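You operate a simulated robot arm through the tools that you are given. There is no shell and no other tool.

You are at the controls of a simulated robot arm. One attempt, no reset.

Task
Test the torch on low, then full flame, then shut it off.
Fine: stand the black mat in the grey channel before you light it on low, and leave it there.

The check looks at the end state, three seconds after you hand in, the way a careful person would. Anything else that was tipped, shoved, dropped, spilled or broken makes it a failure.

Robot
A 7-joint arm with a two-finger parallel gripper, fixed in place. Base frame: the origin is at the foot of the arm, x ahead of it, y to its left, z up. Readings come in m, degrees, newtons and seconds.
Its first joint turns from -132.0 to 132.0 degrees. Payload 3.91 kg.
The TCP is the grasp point between the finger pads, 0.03 m short of the fingertips. In the tool frame z runs along the fingers and y along their closing line. Largest opening 0.11 m; finger width 0.02, thickness 0.01; the body of the gripper, 0.048 by 0.112 m, starts 0.055 m behind the TCP.
Orientation is that of the tool frame in the base frame, as a unit quaternion [x, y, z, w]. With the fingers straight down and closing along the base's y, the tool's x points along the base's -x, its y along +y and its z along -z.

Tools
- The arm moves only by the tool nudge_tool. Its argument "moves" is a list of rows, each a list of 3 entries, a list of its own where there are three numbers: the shift along the base's x, y, z in units of 300 mm (1.0 is 300 mm), then the turn, a rotation vector about the base's x, y, z in units of 180 degrees (1.0 is 180 degrees), then the closure, from 0 (fully open) to 1 (shut). In form: [[[dx, dy, dz], [wx, wy, wz], fingers], ...]. A call has 1 to 20 rows; each row is the pose to reach, as a shift and turn from the pose commanded when the call began. A call with a number of a shift or a turn outside -1 to 1 is refused whole. Rows are played at 5 a second. More than 0.05 m and 8.6 degrees between two rows, or a gripper value outside its range, and nothing of the call is played. A pose out of reach is approached as far as the arm can. The call stops where the force on the tool passes 40 N (or 10 N more than at its start, if that is more) or the arm is blocked; 0.2 s more then pass. Each finger travels about 0.108 m/s and halts on what it meets, pressing with about 33 N; the grip force reading is that of the motor and also rises with nothing between the fingers. The clock runs only during rows and for 0.2 s after the last one: add rows that repeat a pose to give the fingers time. The reply holds the time, the measured pose of the TCP, the force on the tool along the base axes, the opening and the grip force, in the units named above and with some noise, with the torque about the TCP (base axes, N m) and any sound that the robot's microphone picked up.
- Cameras (640 x 400 px; columns grow to the right, rows downward): "scene" is fixed at [0.0499, 0.4996, 1.7613]; the picture's right is [-0.12, -0.99, 0.00], its down [-0.71, 0.08, -0.70] and it looks along [0.70, -0.08, -0.71] (base axes); focal length 375 px, centre (320, 200). "wrist" rides on the gripper at [0.072, 0.017, -0.103] in the tool frame; the picture's right is [-0.23, 0.97, 0.00], its down [-0.76, -0.18, -0.62] and it looks along [-0.61, -0.14, 0.78] (tool axes); focal length 222 px, centre (320, 200). There is no depth. A picture from a camera that has moved, and an enlarged one, comes with that camera's place and axes in the base frame and with its lens.
- camera(camera): a new picture of that camera. The clock stands still meanwhile.
- close_up(camera, box): a new picture of the part [left, top, right, bottom] of that camera's present view, enlarged. The clock stands still meanwhile.
- close_job(): hands the job in; it is judged then, once.

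Places have to be worked out from the pictures, the camera data and where the tool is seen. Open the gripper and draw the arm clear of the work before you hand the job in, unless the task says otherwise.

The tools are called after "Request:" as name(argument=value, ...) on one line, values as JSON. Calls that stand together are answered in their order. nudge_tool: Moves the arm, as the interface text tells. Its arguments: {"type":"object","properties":{"moves":{"type":"array","items":{"type":"array"}}},"required":["moves"]} The other tools are called the same way: camera (camera) takes a picture; close_up (camera, box) takes an enlarged picture of a part of a camera's view; close_job () hands the job in.

At the start:

```text
time: 0.0
tool_pos: [0.4904, 0.2397, 1.4378]
tool_rot: [0.0, 1.0, 0.0, 0.001]
force: [0.4, -0.2, 0.3]
ft_torque: [0.0, -0.01, 0.01]
gripper_width: 0.1099
gripper_force: 0.1
```

scene: 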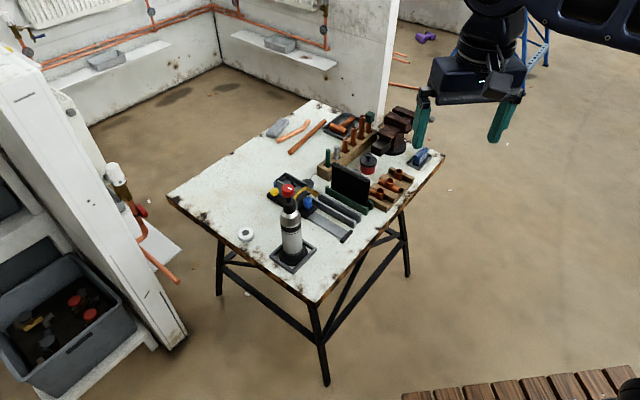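
wrist: 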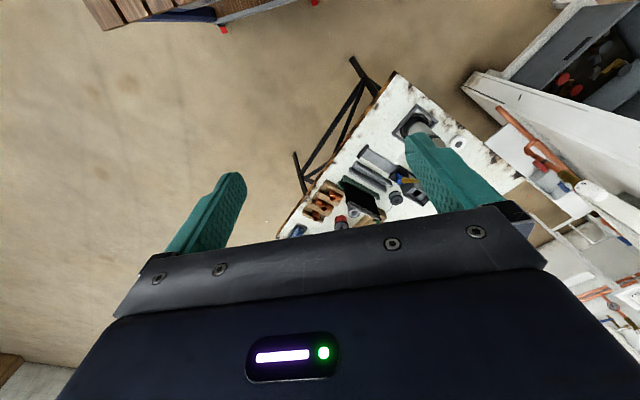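

I begin by looking closer at the bench: the torch, the black mat and the grey channel.

Request:
close_up(camera="scene", box=[220, 140, 380, 240])

Request:
close_up(camera="scene", box=[230, 180, 358, 280])

Request:
close_up(camera="scene", box=[310, 100, 450, 220])

```text
4.00 times, centred on (300, 190) of scene
camera zoom: at [0.0499, 0.4996, 1.7613], right [-0.12, -0.99, 0.0], down [-0.71, 0.08, -0.7], along [0.7, -0.08, -0.71], focal length 1499 px, centre (400, 240)
```

zoom: 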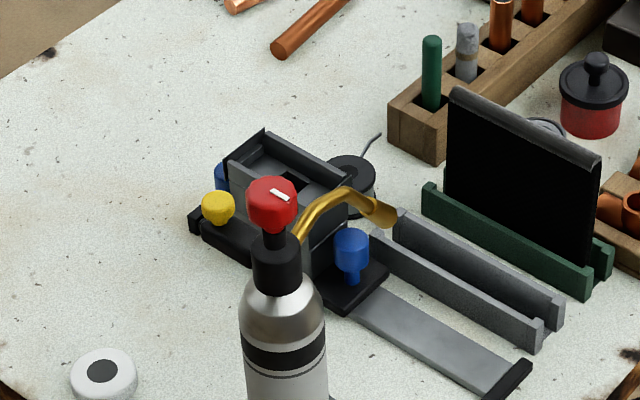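

```text
4.00 times, centred on (294, 230) of scene
camera zoom: at [0.0499, 0.4996, 1.7613], right [-0.12, -0.99, 0.0], down [-0.71, 0.08, -0.7], along [0.7, -0.08, -0.71], focal length 1499 px, centre (424, 80)
```

zoom: 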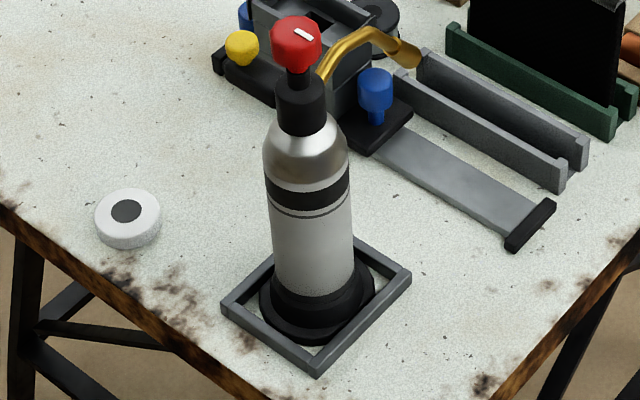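

```text
3.33 times, centred on (380, 160) of scene
camera zoom: at [0.0499, 0.4996, 1.7613], right [-0.12, -0.99, 0.0], down [-0.71, 0.08, -0.7], along [0.7, -0.08, -0.71], focal length 1249 px, centre (120, 333)
```

zoom: 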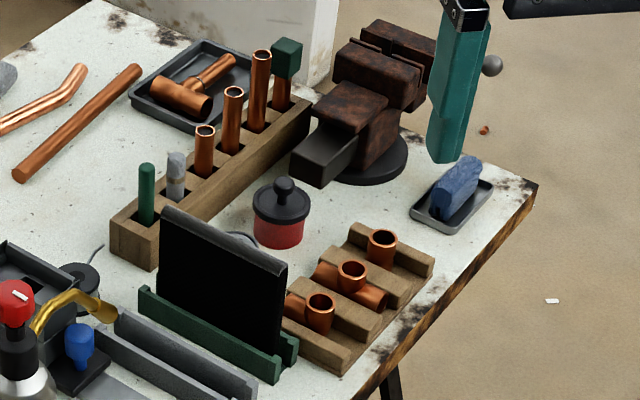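

The bench top seems to sit at about z≈0.82, the torch near (0.74, 0.50) with its red knob at about z≈1.11, and the mat around (0.95, 0.28). I'll move the arm up over the near side of the bench for a closer look with the wrist camera.

Request:
nudge_tool(moves=[[[0.06, 0.04, 0.0], [0, 0, 0], 0], [[0.12, 0.08, 0.0], [0, 0, 0], 0], [[0.2, 0.12, -0.05], [0, 0, 0], 0], [[0.28, 0.16, -0.1], [0, 0, 0], 0], [[0.36, 0.2, -0.15], [0, 0, 0], 0], [[0.42, 0.2, -0.2], [0, 0, 0], 0], [[0.42, 0.2, -0.2], [0, 0, 0], 0]])

Request:
camera(camera="wrist")

Request:
camera(camera="scene")

```text
time: 1.6
tool_pos: [0.6172, 0.2999, 1.3771]
tool_rot: [0.0, 1.0, -0.001, 0.0]
force: [0.3, 0.0, 0.0]
ft_torque: [0.0, 0.0, -0.02]
gripper_width: 0.1103
gripper_force: 0.1
```

```text
taken
camera wrist: at [0.5454, 0.3176, 1.4818], right [0.23, 0.97, 0.0], down [0.76, -0.18, 0.62], along [0.61, -0.14, -0.78], focal length 222 px, centre (320, 200)
```

wrist: 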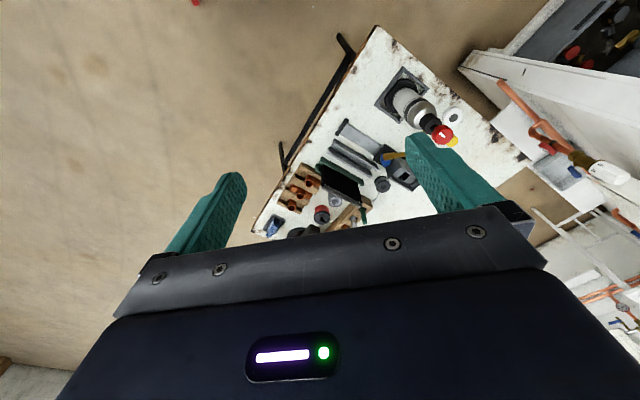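

```text
taken
```

scene: 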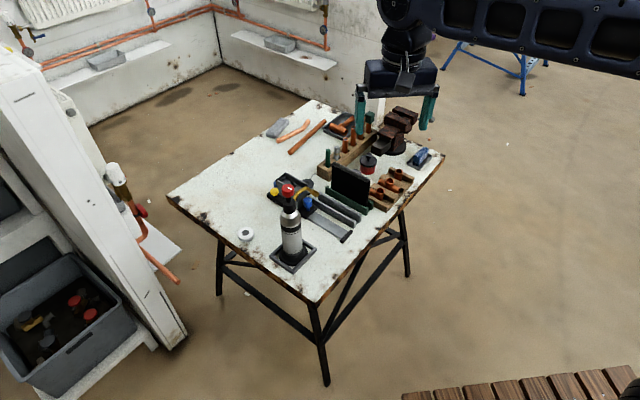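

Now I'll turn the tool 45° to face along the bench and drop a bit, for a better view of the torch and the channels.

Request:
nudge_tool(moves=[[[0.0, 0.03, -0.05], [0, 0, 0.04], 0], [[0.0, 0.06, -0.1], [0, 0, 0.08], 0], [[0.0, 0.09, -0.15], [0, 0, 0.12], 0], [[0.0, 0.12, -0.2], [0, 0, 0.16], 0], [[0.0, 0.15, -0.25], [0, 0, 0.2], 0], [[0.0, 0.16, -0.28], [0, 0, 0.24], 0], [[0.0, 0.16, -0.3], [0, 0, 0.25], 0], [[0.0, 0.16, -0.3], [0, 0, 0.25], 0]])

Request:
camera(camera="wrist")

```text
time: 3.4
tool_pos: [0.6158, 0.3483, 1.2883]
tool_rot: [-0.383, 0.924, 0.001, 0.0]
force: [-0.9, 0.5, -0.9]
ft_torque: [-0.01, 0.01, 0.0]
gripper_width: 0.1101
gripper_force: 0.0
```

```text
taken
camera wrist: at [0.5525, 0.3099, 1.3923], right [-0.53, 0.85, 0.0], down [0.66, 0.41, 0.62], along [0.53, 0.33, -0.78], focal length 222 px, centre (320, 200)
```

wrist: 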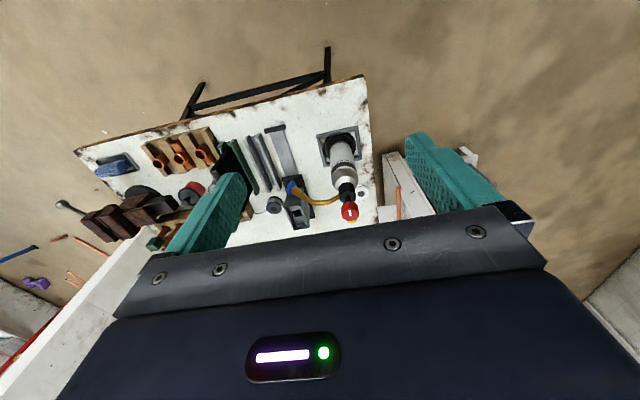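

Request:
close_up(camera="wrist", box=[220, 110, 380, 230])

Request:
close_up(camera="wrist", box=[270, 160, 370, 240])

```text
3.33 times, centred on (300, 170) of wrist
camera zoom: at [0.5525, 0.3099, 1.3923], right [-0.53, 0.85, 0.0], down [0.66, 0.41, 0.62], along [0.53, 0.33, -0.78], focal length 740 px, centre (387, 300)
```

zoom: 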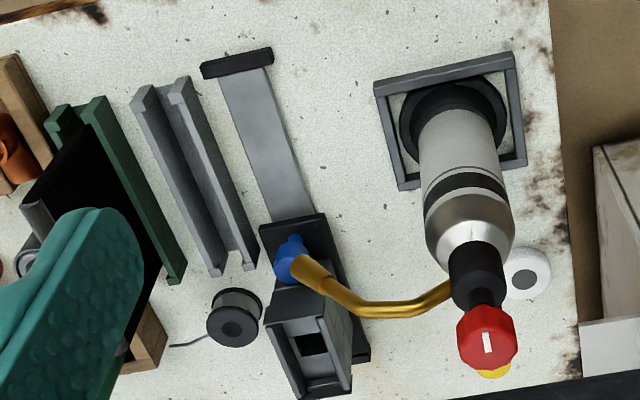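

```text
5.00 times, centred on (320, 200) of wrist
camera zoom: at [0.5525, 0.3099, 1.3923], right [-0.53, 0.85, 0.0], down [0.66, 0.41, 0.62], along [0.53, 0.33, -0.78], focal length 1111 px, centre (320, 200)
```

zoom: 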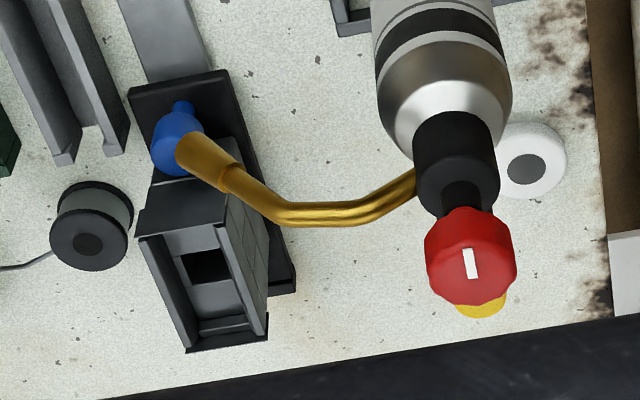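

The torch's nozzle points over a brick hearth with a slide. I want finer detail on the knob, the hearth device and the white puck.

Request:
close_up(camera="scene", box=[264, 170, 314, 220])

Request:
close_up(camera="scene", box=[300, 180, 360, 245])

Request:
close_up(camera="wrist", box=[325, 190, 375, 230])

```text
8.00 times, centred on (289, 195) of scene
camera zoom: at [0.0499, 0.4996, 1.7613], right [-0.12, -0.99, 0.0], down [-0.71, 0.08, -0.7], along [0.7, -0.08, -0.71], focal length 2997 px, centre (568, 240)
```

zoom: 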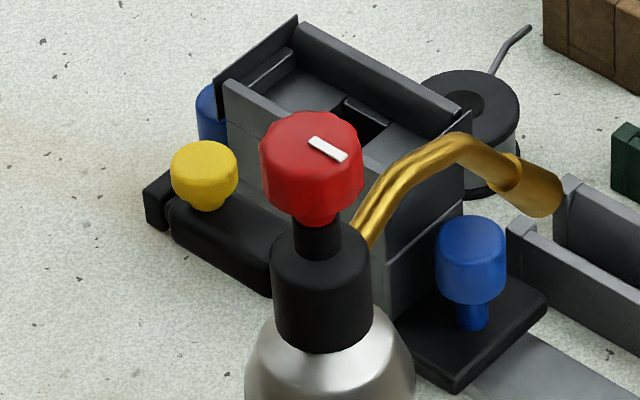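

```text
6.15 times, centred on (330, 212) of scene
camera zoom: at [0.0499, 0.4996, 1.7613], right [-0.12, -0.99, 0.0], down [-0.71, 0.08, -0.7], along [0.7, -0.08, -0.71], focal length 2306 px, centre (258, 123)
```

zoom: 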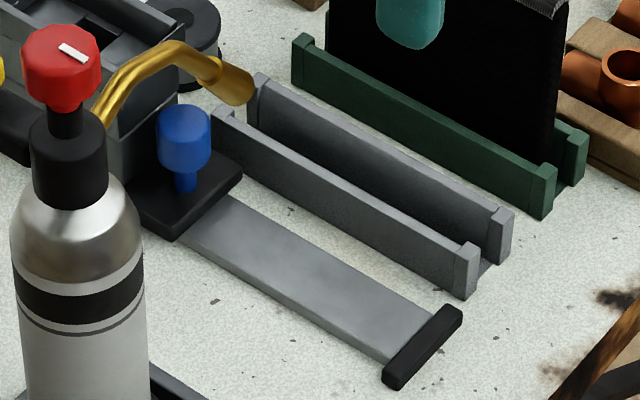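

```text
10.00 times, centred on (350, 210) of wrist
camera zoom: at [0.5525, 0.3099, 1.3923], right [-0.53, 0.85, 0.0], down [0.66, 0.41, 0.62], along [0.53, 0.33, -0.78], focal length 2221 px, centre (20, 100)
```

zoom: 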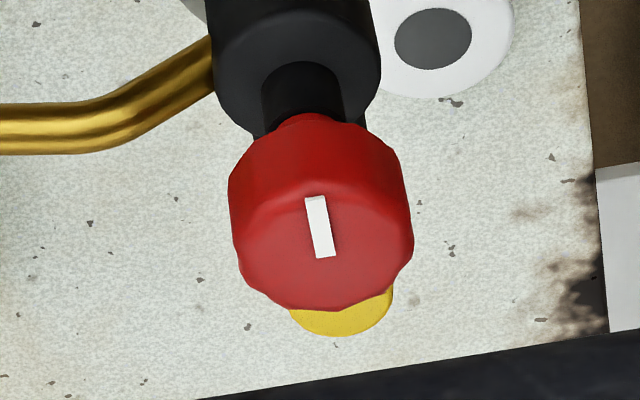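

The mat stands in the green channel with its top at about z≈0.99, the grey channel's centre is near (0.90, 0.34), and the nozzle tip is near (0.82, 0.42, 1.01). I'll move over towards the mat, staying high, to see it and the channels from above.

Request:
nudge_tool(moves=[[[0.12, -0.04, 0.0], [0, 0, 0], 0], [[0.24, -0.08, 0.0], [0, 0, 0], 0], [[0.36, -0.12, -0.04], [0, 0, 0], 0], [[0.48, -0.16, -0.08], [0, 0, 0], 0], [[0.6, -0.2, -0.12], [0, 0, 0], 0], [[0.7, -0.25, -0.16], [0, 0, 0], 0], [[0.75, -0.28, -0.2], [0, 0, 0], 0], [[0.75, -0.28, -0.2], [0, 0, 0], 0]])

Request:
camera(camera="wrist")

Request:
camera(camera="scene")

```text
time: 5.2
tool_pos: [0.8418, 0.265, 1.2273]
tool_rot: [-0.382, 0.924, 0.0, -0.001]
force: [0.7, 0.2, 0.0]
ft_torque: [0.01, 0.01, -0.01]
gripper_width: 0.11
gripper_force: 0.0
```

```text
taken
camera wrist: at [0.7783, 0.2269, 1.3322], right [-0.53, 0.85, 0.0], down [0.66, 0.41, 0.62], along [0.53, 0.33, -0.78], focal length 222 px, centre (320, 200)
```

wrist: 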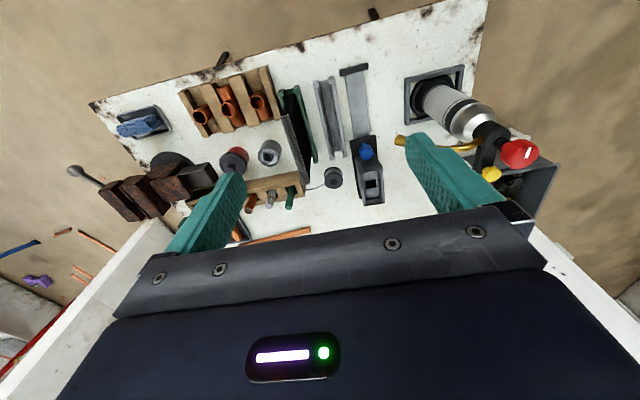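

```text
taken
```

scene: 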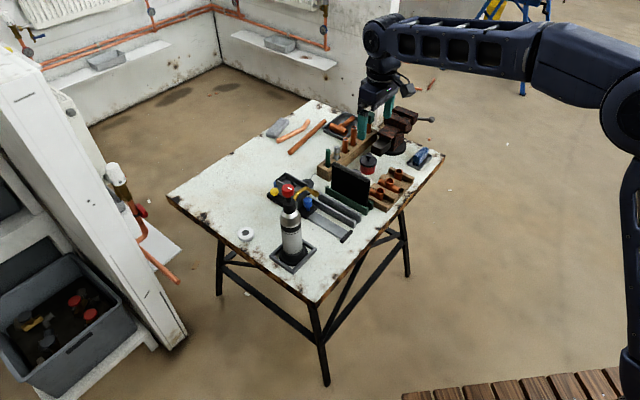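

Request:
close_up(camera="wrist", box=[240, 70, 400, 220])

Request:
close_up(camera="wrist", box=[270, 70, 370, 170])

Request:
close_up(camera="wrist", box=[340, 120, 400, 220])

```text
2.67 times, centred on (320, 145) of wrist
camera zoom: at [0.7783, 0.2269, 1.3322], right [-0.53, 0.85, 0.0], down [0.66, 0.41, 0.62], along [0.53, 0.33, -0.78], focal length 592 px, centre (320, 347)
```

zoom: 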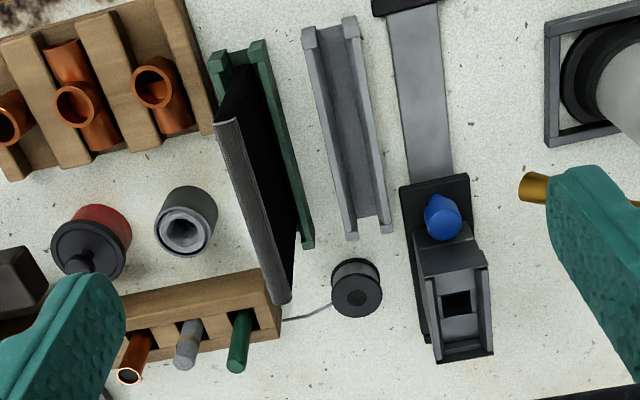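

```text
4.00 times, centred on (320, 120) of wrist
camera zoom: at [0.7783, 0.2269, 1.3322], right [-0.53, 0.85, 0.0], down [0.66, 0.41, 0.62], along [0.53, 0.33, -0.78], focal length 888 px, centre (320, 520)
```

zoom: 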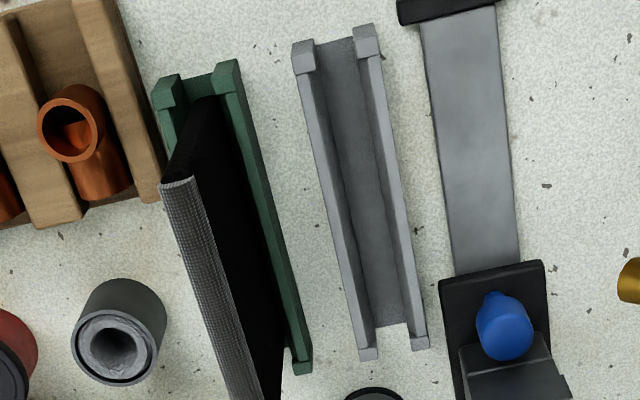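

```text
4.00 times, centred on (370, 170) of wrist
camera zoom: at [0.7783, 0.2269, 1.3322], right [-0.53, 0.85, 0.0], down [0.66, 0.41, 0.62], along [0.53, 0.33, -0.78], focal length 888 px, centre (120, 320)
```

zoom: 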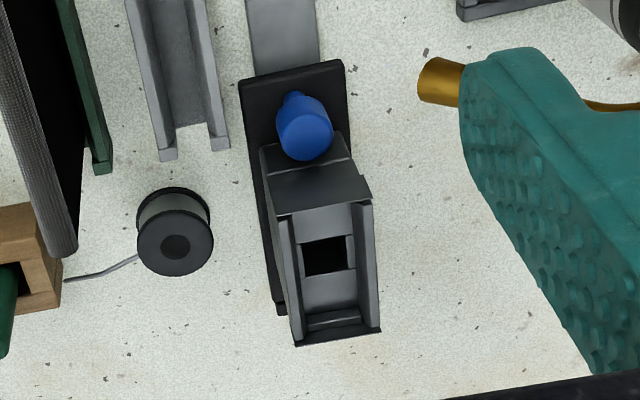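

The mat's top edge runs along the 45° direction, centred near (0.944, 0.285) at z≈0.99; the two channels are about 7 cm apart. I'll move over the mat at a safe height to check alignment before lowering.

Request:
nudge_tool(moves=[[[0.08, 0.01, -0.1], [0, 0, 0], 0], [[0.16, 0.02, -0.2], [0, 0, 0], 0], [[0.24, 0.03, -0.3], [0, 0, 0], 0], [[0.31, 0.04, -0.4], [0, 0, 0], 0], [[0.31, 0.04, -0.42], [0, 0, 0], 0], [[0.31, 0.04, -0.42], [0, 0, 0], 0]])

Request:
camera(camera="wrist")

Request:
camera(camera="scene")

```text
time: 6.6
tool_pos: [0.9325, 0.277, 1.1019]
tool_rot: [-0.383, 0.924, 0.0, 0.0]
force: [0.2, 0.0, 0.1]
ft_torque: [0.02, 0.04, 0.01]
gripper_width: 0.1101
gripper_force: 0.1
```

```text
taken
camera wrist: at [0.8704, 0.2383, 1.2054], right [-0.53, 0.85, 0.0], down [0.66, 0.41, 0.62], along [0.53, 0.33, -0.78], focal length 222 px, centre (320, 200)
```

wrist: 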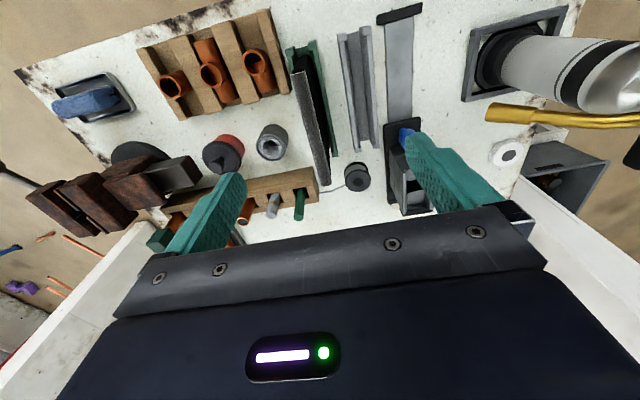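

```text
taken
```

scene: 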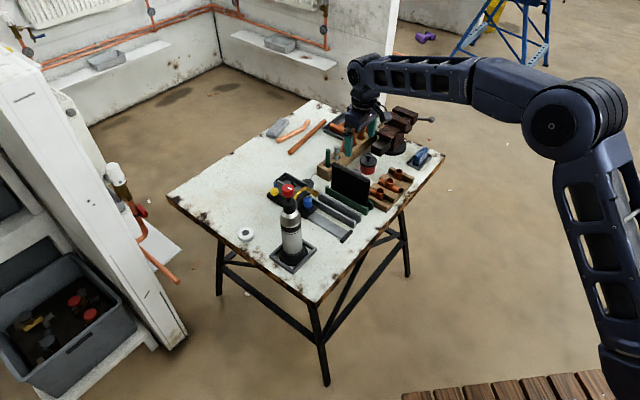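

Request:
close_up(camera="wrist", box=[250, 20, 410, 220])

Request:
close_up(camera="wrist", box=[270, 30, 350, 200])

```text
2.00 times, centred on (330, 120) of wrist
camera zoom: at [0.8704, 0.2383, 1.2054], right [-0.53, 0.85, 0.0], down [0.66, 0.41, 0.62], along [0.53, 0.33, -0.78], focal length 444 px, centre (300, 360)
```

zoom: 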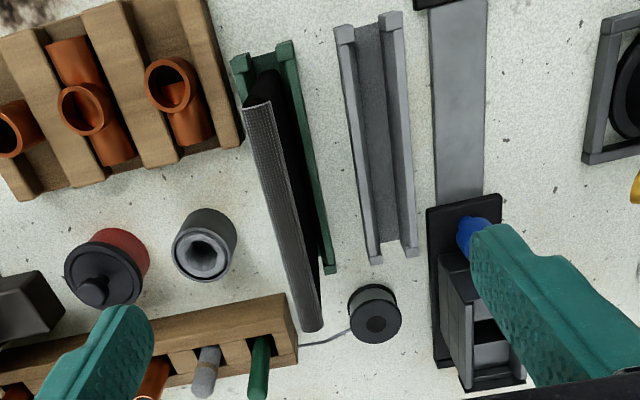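

```text
2.35 times, centred on (310, 115) of wrist
camera zoom: at [0.8704, 0.2383, 1.2054], right [-0.53, 0.85, 0.0], down [0.66, 0.41, 0.62], along [0.53, 0.33, -0.78], focal length 523 px, centre (344, 400)
```

zoom: 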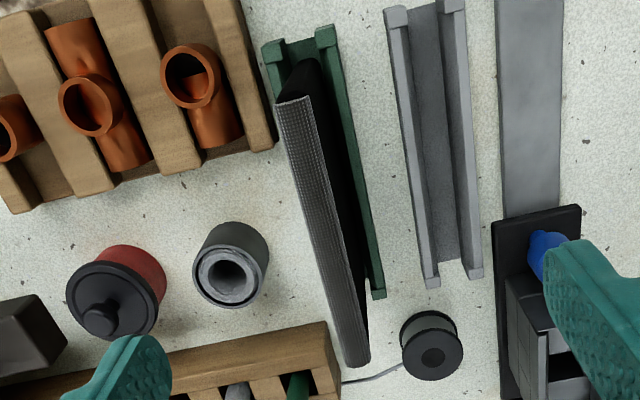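

Triangulating from the last two wrist views puts the mat's top at about z≈0.94–0.96, centred around (0.965, 0.291). I'll grip a little towards its near end for reach: shift over the mat plane, half-close the fingers, and come down part way to check alignment.

Request:
nudge_tool(moves=[[[0.03, -0.01, 0.0], [0, 0, 0], 0.2], [[0.06, -0.015, -0.05], [0, 0, 0], 0.3], [[0.06, -0.015, -0.15], [0, 0, 0], 0.3], [[0.06, -0.015, -0.2], [0, 0, 0], 0.3], [[0.06, -0.015, -0.2], [0, 0, 0], 0.3]])

Request:
camera(camera="wrist")

Request:
close_up(camera="wrist", box=[240, 0, 400, 220])

Request:
close_up(camera="scene", box=[300, 100, 420, 220])

```text
time: 7.8
tool_pos: [0.9514, 0.2711, 1.0416]
tool_rot: [-0.383, 0.924, 0.0, 0.0]
force: [-1.0, 0.1, 0.8]
ft_torque: [0.02, -0.01, 0.03]
gripper_width: 0.0771
gripper_force: 0.1
```

```text
taken
camera wrist: at [0.8872, 0.2334, 1.1458], right [-0.53, 0.85, 0.0], down [0.66, 0.41, 0.62], along [0.53, 0.33, -0.78], focal length 222 px, centre (320, 200)
```

wrist: 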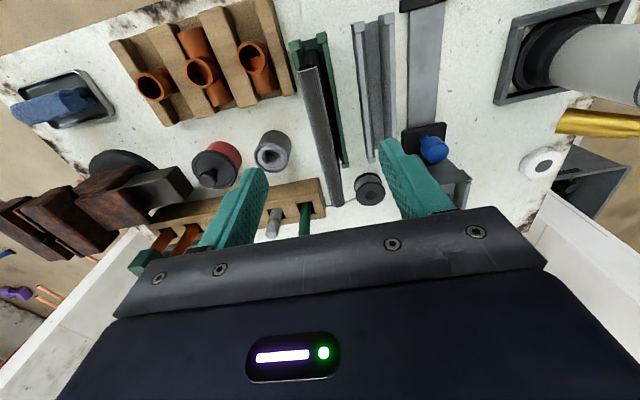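

```text
1.82 times, centred on (320, 110) of wrist
camera zoom: at [0.8872, 0.2334, 1.1458], right [-0.53, 0.85, 0.0], down [0.66, 0.41, 0.62], along [0.53, 0.33, -0.78], focal length 404 px, centre (320, 364)
```

zoom: 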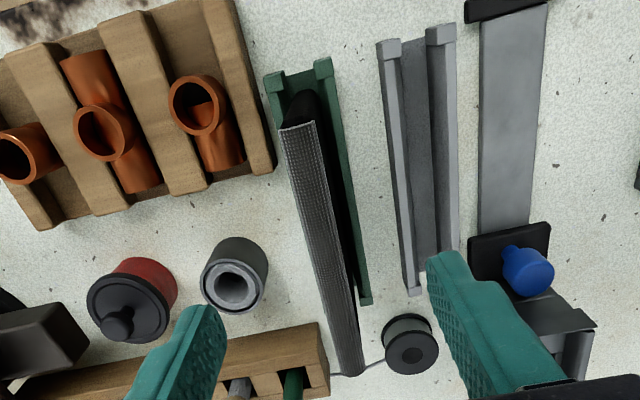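

```text
3.33 times, centred on (360, 160) of scene
camera zoom: at [0.0499, 0.4996, 1.7613], right [-0.12, -0.99, 0.0], down [-0.71, 0.08, -0.7], along [0.7, -0.08, -0.71], focal length 1249 px, centre (187, 333)
```

zoom: 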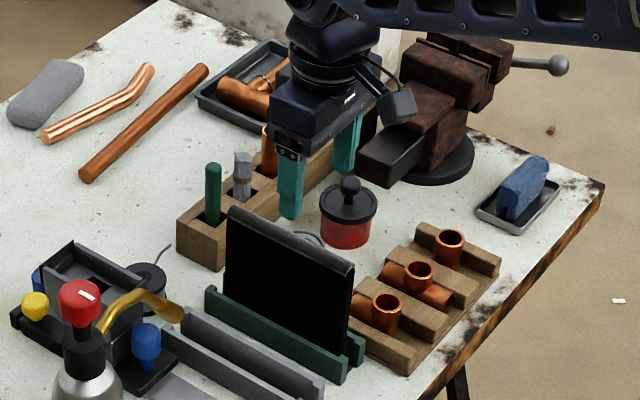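

The mat's top edge is at z≈0.937, running from about (0.917, 0.241) to (1.025, 0.344); the fingers straddle it within 2 mm. I'll lower so the pads sit about 2 cm below the top edge, watching the force.

Request:
nudge_tool(moves=[[[0.005, 0.008, -0.08], [0, 0, 0], 0.35], [[0.01, 0.016, -0.16], [0, 0, 0], 0.4], [[0.015, 0.023, -0.24], [0, 0, 0], 0.4], [[0.015, 0.023, -0.32], [0, 0, 0], 0.4], [[0.015, 0.023, -0.38], [0, 0, 0], 0.4], [[0.015, 0.023, -0.41], [0, 0, 0], 0.4], [[0.015, 0.023, -0.41], [0, 0, 0], 0.4]])

Request:
camera(camera="wrist")

Request:
close_up(camera="scene", box=[300, 110, 420, 230])

```text
time: 9.4
tool_pos: [0.9558, 0.277, 0.9196]
tool_rot: [-0.382, 0.924, 0.0, 0.0]
force: [-0.2, 0.6, 1.0]
ft_torque: [0.02, 0.05, 0.02]
gripper_width: 0.0659
gripper_force: 0.0
```

```text
taken
camera wrist: at [0.8926, 0.239, 1.0237], right [-0.53, 0.85, 0.0], down [0.66, 0.41, 0.62], along [0.53, 0.33, -0.78], focal length 222 px, centre (320, 200)
```

wrist: 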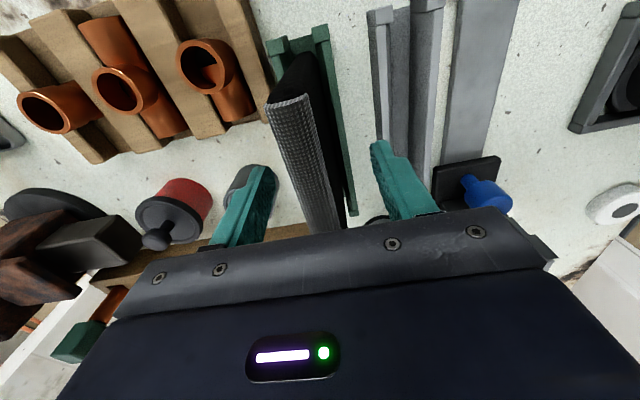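

```text
3.33 times, centred on (360, 170) of scene
camera zoom: at [0.0499, 0.4996, 1.7613], right [-0.12, -0.99, 0.0], down [-0.71, 0.08, -0.7], along [0.7, -0.08, -0.71], focal length 1249 px, centre (187, 300)
```

zoom: 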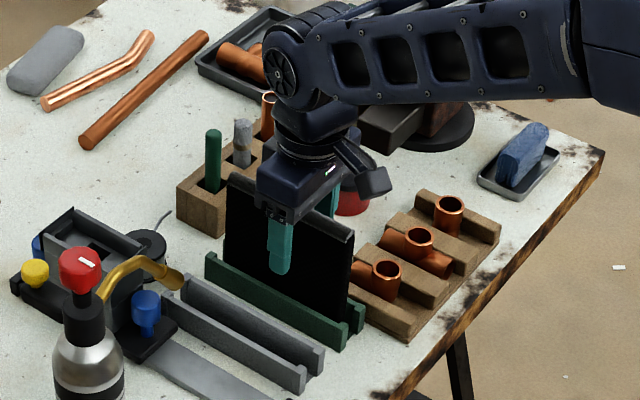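

The fingers straddle the mat well, with pads below the top edge and no contact force. Closing the gripper now.

Request:
nudge_tool(moves=[[[0, 0, 0], [0, 0, 0], 0.6], [[0, 0, 0], [0, 0, 0], 0.8], [[0, 0, 0], [0, 0, 0], 1.0], [[0, 0, 0], [0, 0, 0], 1.0], [[0, 0, 0], [0, 0, 0], 1.0]])

Request:
camera(camera="wrist")

```text
time: 10.6
tool_pos: [0.9551, 0.2775, 0.9198]
tool_rot: [-0.383, 0.924, 0.0, 0.0]
force: [0.9, -1.4, 0.4]
ft_torque: [-0.05, -0.06, -0.02]
gripper_width: 0.0157
gripper_force: 33.1
```

```text
taken
camera wrist: at [0.8926, 0.2389, 1.0237], right [-0.53, 0.85, 0.0], down [0.66, 0.41, 0.62], along [0.53, 0.33, -0.78], focal length 222 px, centre (320, 200)
```

wrist: 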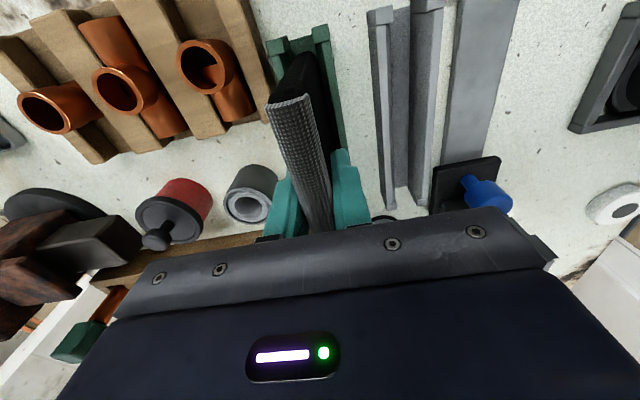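

Gripped: the mat is 15.7 mm thick at 33 N. I'll lift straight up about 6 cm to clear the channel walls.

Request:
nudge_tool(moves=[[[0, 0, 0.03], [0, 0, 0], 1.0], [[0, 0, 0.08], [0, 0, 0], 1.0], [[0, 0, 0.14], [0, 0, 0], 1.0], [[0, 0, 0.2], [0, 0, 0], 1.0], [[0, 0, 0.22], [0, 0, 0], 1.0], [[0, 0, 0.22], [0, 0, 0], 1.0]])

Request:
camera(camera="wrist")

Request:
close_up(camera="scene", box=[280, 120, 400, 240])

```text
time: 12.0
tool_pos: [0.9572, 0.2793, 0.9843]
tool_rot: [-0.383, 0.924, 0.001, 0.0]
force: [0.1, 0.3, -1.1]
ft_torque: [-0.04, -0.01, -0.02]
gripper_width: 0.0158
gripper_force: 33.0
```

```text
taken
camera wrist: at [0.8943, 0.2394, 1.089], right [-0.53, 0.85, 0.0], down [0.66, 0.41, 0.62], along [0.53, 0.33, -0.78], focal length 222 px, centre (320, 200)
```

wrist: 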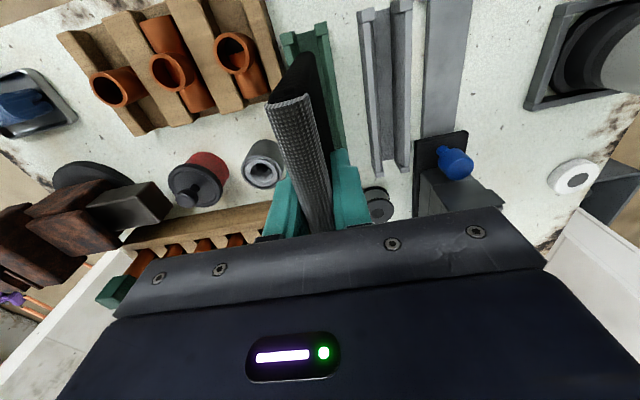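

```text
3.33 times, centred on (340, 180) of scene
camera zoom: at [0.0499, 0.4996, 1.7613], right [-0.12, -0.99, 0.0], down [-0.71, 0.08, -0.7], along [0.7, -0.08, -0.71], focal length 1249 px, centre (253, 267)
```

zoom: 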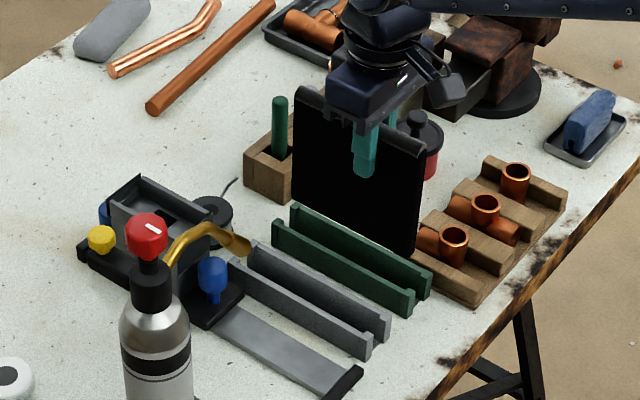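

The mat is clear of the green channel. I'll zoom on both channels to measure the exact translation between them.

Request:
close_up(camera="scene", box=[330, 175, 380, 235])

Request:
close_up(camera="scene", box=[300, 165, 350, 225])

Request:
close_up(camera="wrist", box=[260, 0, 420, 220])

```text
6.67 times, centred on (355, 205) of scene
camera zoom: at [0.0499, 0.4996, 1.7613], right [-0.12, -0.99, 0.0], down [-0.71, 0.08, -0.7], along [0.7, -0.08, -0.71], focal length 2498 px, centre (87, 167)
```

zoom: 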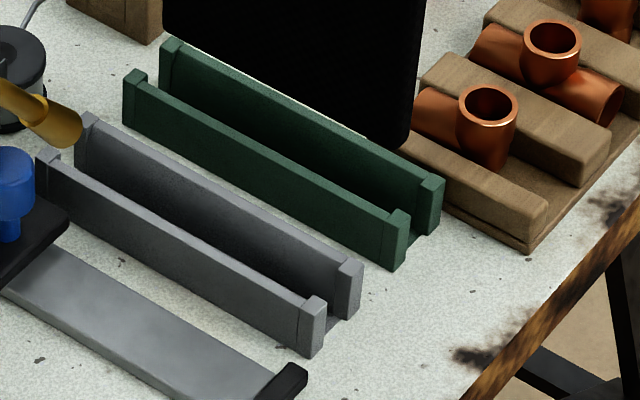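

```text
6.67 times, centred on (325, 195) of scene
camera zoom: at [0.0499, 0.4996, 1.7613], right [-0.12, -0.99, 0.0], down [-0.71, 0.08, -0.7], along [0.7, -0.08, -0.71], focal length 2498 px, centre (287, 233)
```

zoom: 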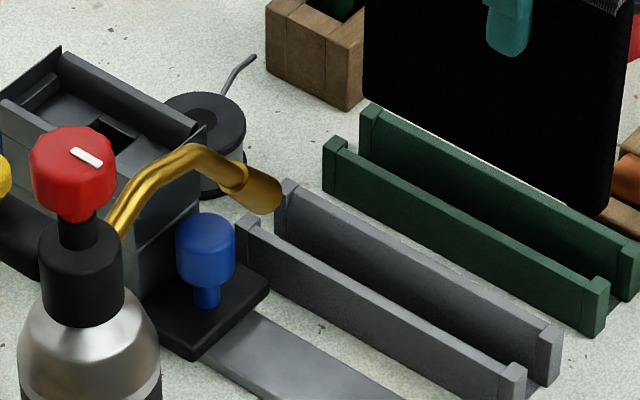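

```text
1.82 times, centred on (340, 110) of wrist
camera zoom: at [0.8943, 0.2394, 1.089], right [-0.53, 0.85, 0.0], down [0.66, 0.41, 0.62], along [0.53, 0.33, -0.78], focal length 404 px, centre (284, 364)
```

zoom: 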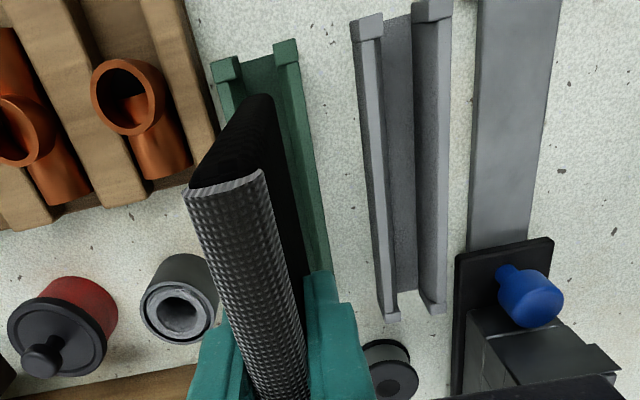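

Measured from both cameras, the grey channel lies about 7–7.5 cm from the green one along (-0.71, +0.71). I'll carry the mat sideways at this height and then compare the grey posts to where the green posts sit in the wrist picture now (left post ≈(226,70), right post ≈(286,54) in that close-up).

Request:
nudge_tool(moves=[[[-0.03, 0.03, 0.0], [0, 0, 0], 1.0], [[-0.07, 0.07, 0.0], [0, 0, 0], 1.0], [[-0.12, 0.12, 0.0], [0, 0, 0], 1.0], [[-0.155, 0.155, 0.0], [0, 0, 0], 1.0], [[-0.172, 0.172, 0.0], [0, 0, 0], 1.0], [[-0.172, 0.172, 0.0], [0, 0, 0], 1.0]])

Request:
close_up(camera="wrist", box=[260, 0, 420, 220])

Request:
close_up(camera="scene", box=[290, 140, 390, 240])

```text
time: 13.4
tool_pos: [0.9051, 0.3299, 0.9833]
tool_rot: [-0.382, 0.924, 0.0, 0.001]
force: [0.1, -0.7, -1.7]
ft_torque: [-0.02, 0.01, 0.01]
gripper_width: 0.0159
gripper_force: 32.9
```

```text
1.82 times, centred on (340, 110) of wrist
camera zoom: at [0.8416, 0.2916, 1.0883], right [-0.53, 0.85, 0.0], down [0.66, 0.41, 0.62], along [0.53, 0.33, -0.78], focal length 404 px, centre (284, 364)
```

zoom: 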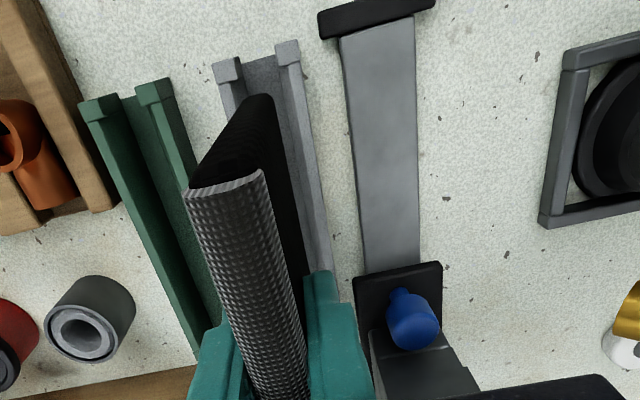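

```text
4.00 times, centred on (340, 190) of scene
camera zoom: at [0.0499, 0.4996, 1.7613], right [-0.12, -0.99, 0.0], down [-0.71, 0.08, -0.7], along [0.7, -0.08, -0.71], focal length 1499 px, centre (240, 240)
```

zoom: 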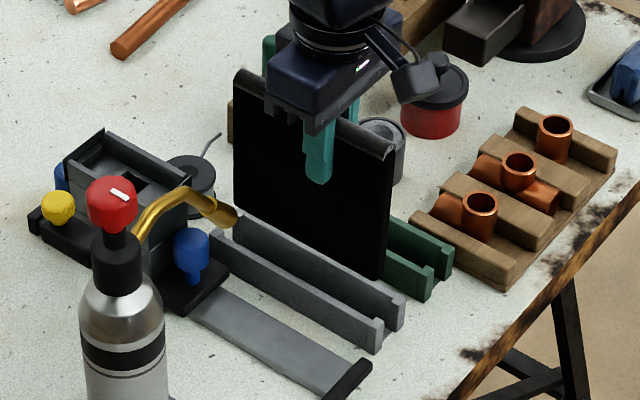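

The grey posts now sit almost exactly where the green ones did. I'll zoom in to check the fine alignment.

Request:
close_up(camera="wrist", box=[355, 10, 435, 70])

Request:
close_up(camera="wrist", box=[300, 10, 380, 70])

Request:
close_up(camera="scene", box=[330, 180, 390, 240])

```text
6.67 times, centred on (395, 40) of wrist
camera zoom: at [0.8416, 0.2916, 1.0883], right [-0.53, 0.85, 0.0], down [0.66, 0.41, 0.62], along [0.53, 0.33, -0.78], focal length 1481 px, centre (-180, 1267)
```

zoom: 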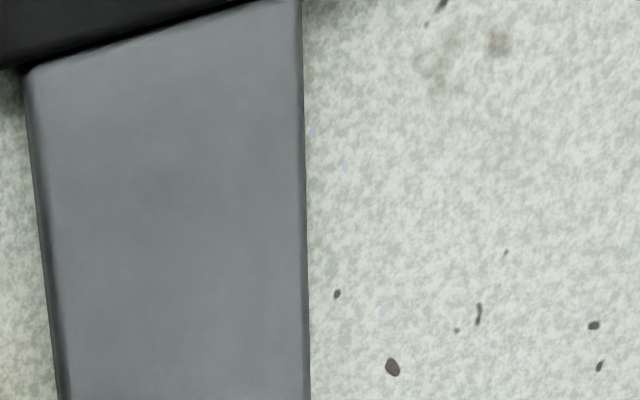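

```text
6.67 times, centred on (340, 40) of wrist
camera zoom: at [0.8416, 0.2916, 1.0883], right [-0.53, 0.85, 0.0], down [0.66, 0.41, 0.62], along [0.53, 0.33, -0.78], focal length 1481 px, centre (187, 1267)
```

zoom: 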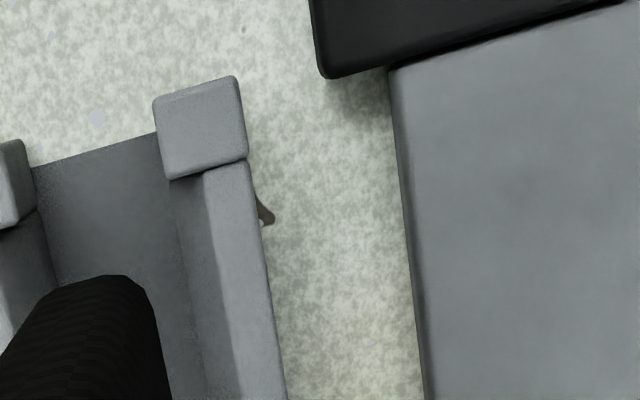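

```text
6.67 times, centred on (360, 210) of scene
camera zoom: at [0.0499, 0.4996, 1.7613], right [-0.12, -0.99, 0.0], down [-0.71, 0.08, -0.7], along [0.7, -0.08, -0.71], focal length 2498 px, centre (53, 133)
```

zoom: 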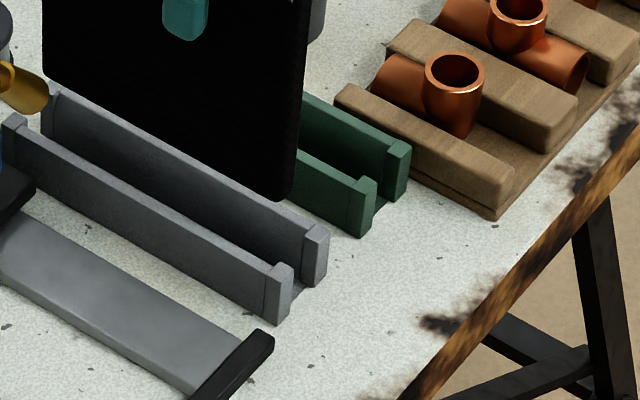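

Request:
close_up(camera="wrist", box=[270, 15, 350, 75])

Request:
close_up(camera="wrist", box=[200, 25, 280, 85])

```text
6.67 times, centred on (310, 45) of wrist
camera zoom: at [0.8416, 0.2916, 1.0883], right [-0.53, 0.85, 0.0], down [0.66, 0.41, 0.62], along [0.53, 0.33, -0.78], focal length 1481 px, centre (387, 1233)
```

zoom: 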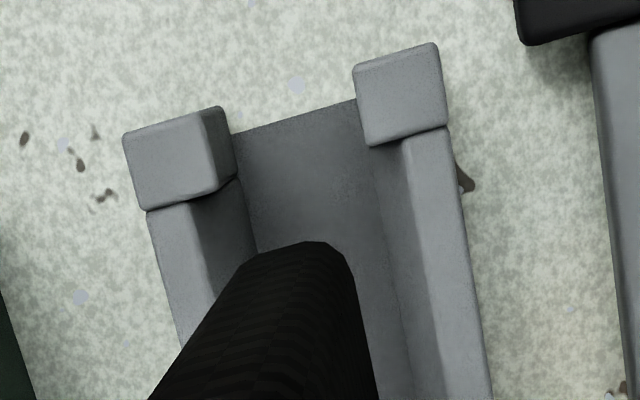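

```text
6.67 times, centred on (240, 55) of wrist
camera zoom: at [0.8416, 0.2916, 1.0883], right [-0.53, 0.85, 0.0], down [0.66, 0.41, 0.62], along [0.53, 0.33, -0.78], focal length 1481 px, centre (853, 1167)
```

zoom: 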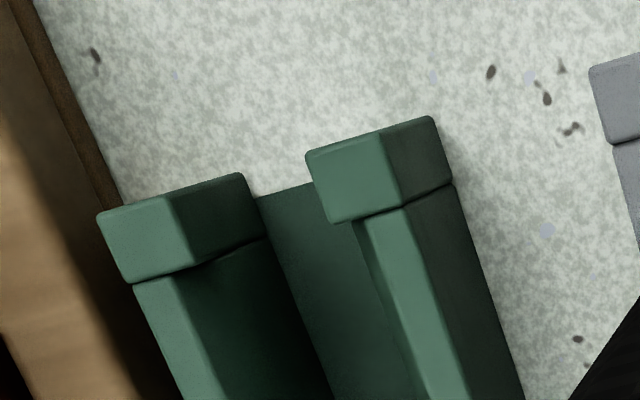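

The mat hangs centred over the grey channel (post gap about 24 mm against a 16 mm mat, with end clearance too). I'll lower it straight down to the same height it sat at in the green channel.

Request:
nudge_tool(moves=[[[0, 0, -0.06], [0, 0, 0], 1.0], [[0, 0, -0.12], [0, 0, 0], 1.0], [[0, 0, -0.16], [0, 0, 0], 1.0], [[0, 0, -0.19], [0, 0, 0], 1.0], [[0, 0, -0.205], [0, 0, 0], 1.0], [[0, 0, -0.215], [0, 0, 0], 1.0], [[0, 0, -0.22], [0, 0, 0], 1.0], [[0, 0, -0.22], [0, 0, 0], 1.0]])

Request:
close_up(camera="wrist", box=[260, 0, 420, 220])

Request:
close_up(camera="scene", box=[290, 140, 390, 240])

```text
time: 15.2
tool_pos: [0.905, 0.3296, 0.9196]
tool_rot: [-0.383, 0.924, -0.001, 0.0]
force: [1.2, 0.3, 5.5]
ft_torque: [-0.31, 0.13, 0.04]
gripper_width: 0.0156
gripper_force: 32.6
```

```text
1.82 times, centred on (340, 110) of wrist
camera zoom: at [0.8419, 0.291, 1.0236], right [-0.53, 0.85, 0.0], down [0.66, 0.41, 0.62], along [0.53, 0.33, -0.78], focal length 404 px, centre (284, 364)
```

zoom: 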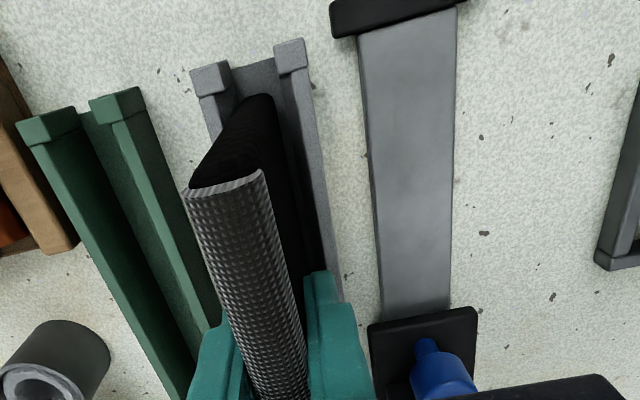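

```text
4.00 times, centred on (340, 190) of scene
camera zoom: at [0.0499, 0.4996, 1.7613], right [-0.12, -0.99, 0.0], down [-0.71, 0.08, -0.7], along [0.7, -0.08, -0.71], focal length 1499 px, centre (240, 240)
```

zoom: 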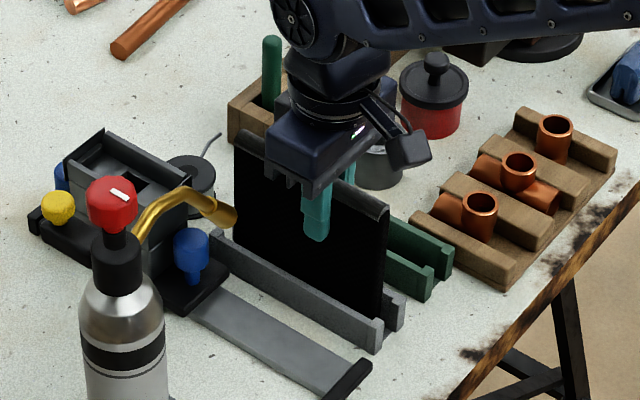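

The mat is down in the grey channel (light 5 N seating force, same height as before). I'll open the fingers partway and rise straight up.

Request:
nudge_tool(moves=[[[0, 0, 0.005], [0, 0, 0], 0.85], [[0, 0, 0.005], [0, 0, 0], 0.7], [[0, 0, 0.005], [0, 0, 0], 0.6], [[0, 0, 0.005], [0, 0, 0], 0.6], [[0, 0, 0.06], [0, 0, 0], 0.6], [[0, 0, 0.16], [0, 0, 0], 0.6], [[0, 0, 0.28], [0, 0, 0], 0.6], [[0, 0, 0.42], [0, 0, 0], 0.6], [[0, 0, 0.56], [0, 0, 0], 0.5], [[0, 0, 0.7], [0, 0, 0], 0.5], [[0, 0, 0.75], [0, 0, 0], 0.5]])

Request:
camera(camera="wrist")

Request:
close_up(camera="scene", box=[280, 130, 400, 240])

```text
time: 17.6
tool_pos: [0.9049, 0.3303, 1.1428]
tool_rot: [-0.383, 0.924, 0.0, 0.0]
force: [0.2, 0.6, -1.1]
ft_torque: [0.01, -0.01, -0.03]
gripper_width: 0.055
gripper_force: 0.1
```

```text
taken
camera wrist: at [0.8416, 0.2924, 1.2475], right [-0.53, 0.85, 0.0], down [0.66, 0.41, 0.62], along [0.53, 0.33, -0.78], focal length 222 px, centre (320, 200)
```

wrist: 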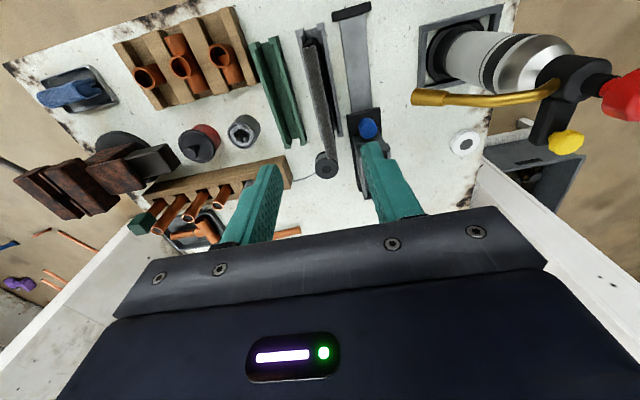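

```text
3.64 times, centred on (340, 185) of scene
camera zoom: at [0.0499, 0.4996, 1.7613], right [-0.12, -0.99, 0.0], down [-0.71, 0.08, -0.7], along [0.7, -0.08, -0.71], focal length 1362 px, centre (247, 254)
```

zoom: 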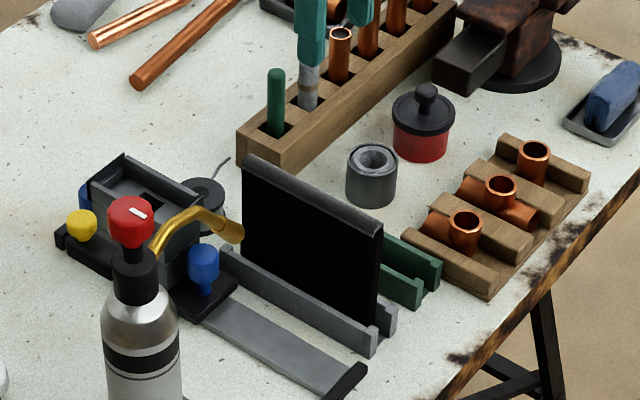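

The mat stands upright in the grey channel. This view shows the yellow knob actually belongs to the torch head, opposite the nozzle. I'll zoom in on it.

Request:
close_up(camera="wrist", box=[480, 30, 640, 170])

Request:
close_up(camera="scene", box=[255, 165, 315, 225])

```text
2.86 times, centred on (560, 100) of wrist
camera zoom: at [0.8416, 0.2924, 1.2475], right [-0.53, 0.85, 0.0], down [0.66, 0.41, 0.62], along [0.53, 0.33, -0.78], focal length 635 px, centre (-366, 486)
```

zoom: 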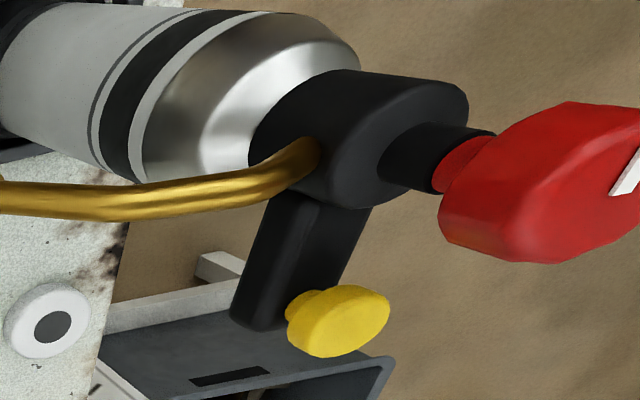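

```text
6.67 times, centred on (285, 195) of scene
camera zoom: at [0.0499, 0.4996, 1.7613], right [-0.12, -0.99, 0.0], down [-0.71, 0.08, -0.7], along [0.7, -0.08, -0.71], focal length 2498 px, centre (553, 233)
```

zoom: 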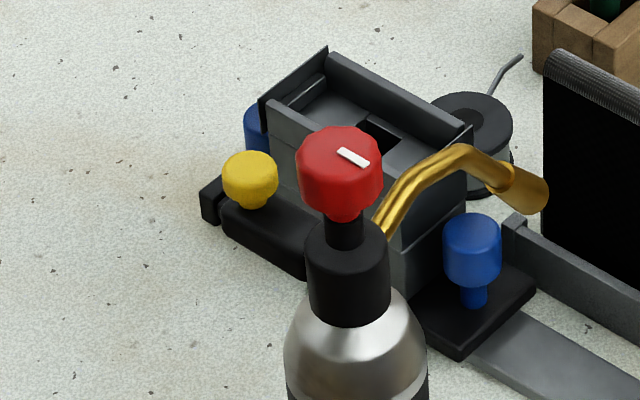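

The torch has a red valve knob with a white pointer and a yellow igniter-style button on a side arm (at about (0.79, 0.53), top z≈1.06). I'll rise and move over near the torch head to inspect it from above.

Request:
nudge_tool(moves=[[[0, 0, 0.12], [0, 0, 0], 0.4], [[-0.06, 0.03, 0.24], [0, 0, 0], 0.3], [[-0.18, 0.1, 0.33], [0, 0, 0], 0.2], [[-0.31, 0.18, 0.36], [0, 0, 0], 0.1], [[-0.44, 0.26, 0.36], [0, 0, 0], 0], [[-0.56, 0.34, 0.36], [0, 0, 0], 0], [[-0.66, 0.4, 0.36], [0, 0, 0], 0], [[-0.66, 0.4, 0.36], [0, 0, 0], 0]])

Request:
camera(camera="wrist")

Request:
close_up(camera="wrist", box=[270, 130, 390, 220])

```text
time: 19.4
tool_pos: [0.7086, 0.4492, 1.251]
tool_rot: [-0.383, 0.924, 0.0, -0.001]
force: [0.1, 0.1, -0.7]
ft_torque: [0.0, 0.01, 0.0]
gripper_width: 0.1103
gripper_force: 0.0
```

```text
taken
camera wrist: at [0.6446, 0.4114, 1.3559], right [-0.53, 0.85, 0.0], down [0.66, 0.41, 0.62], along [0.53, 0.33, -0.78], focal length 222 px, centre (320, 200)
```

wrist: 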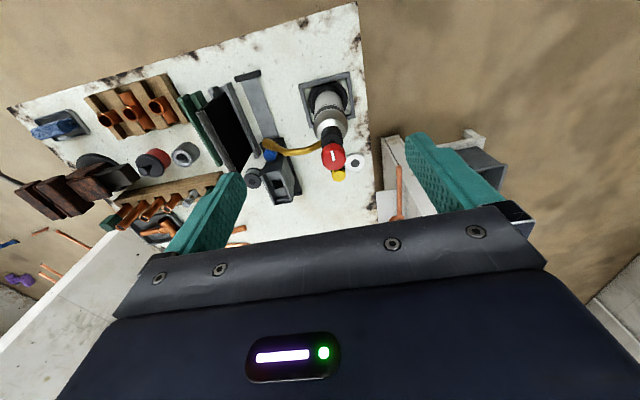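

```text
4.44 times, centred on (330, 175) of wrist
camera zoom: at [0.6446, 0.4114, 1.3559], right [-0.53, 0.85, 0.0], down [0.66, 0.41, 0.62], along [0.53, 0.33, -0.78], focal length 987 px, centre (276, 311)
```

zoom: 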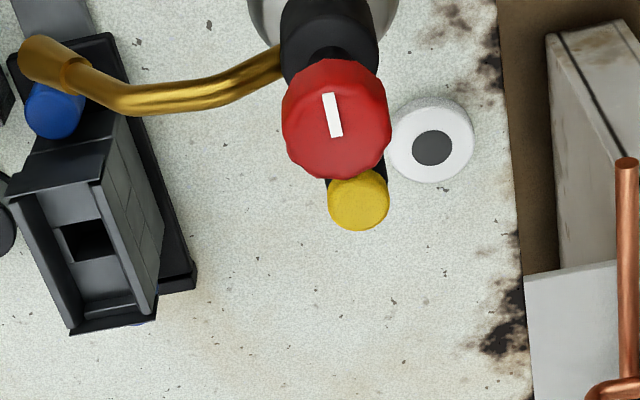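

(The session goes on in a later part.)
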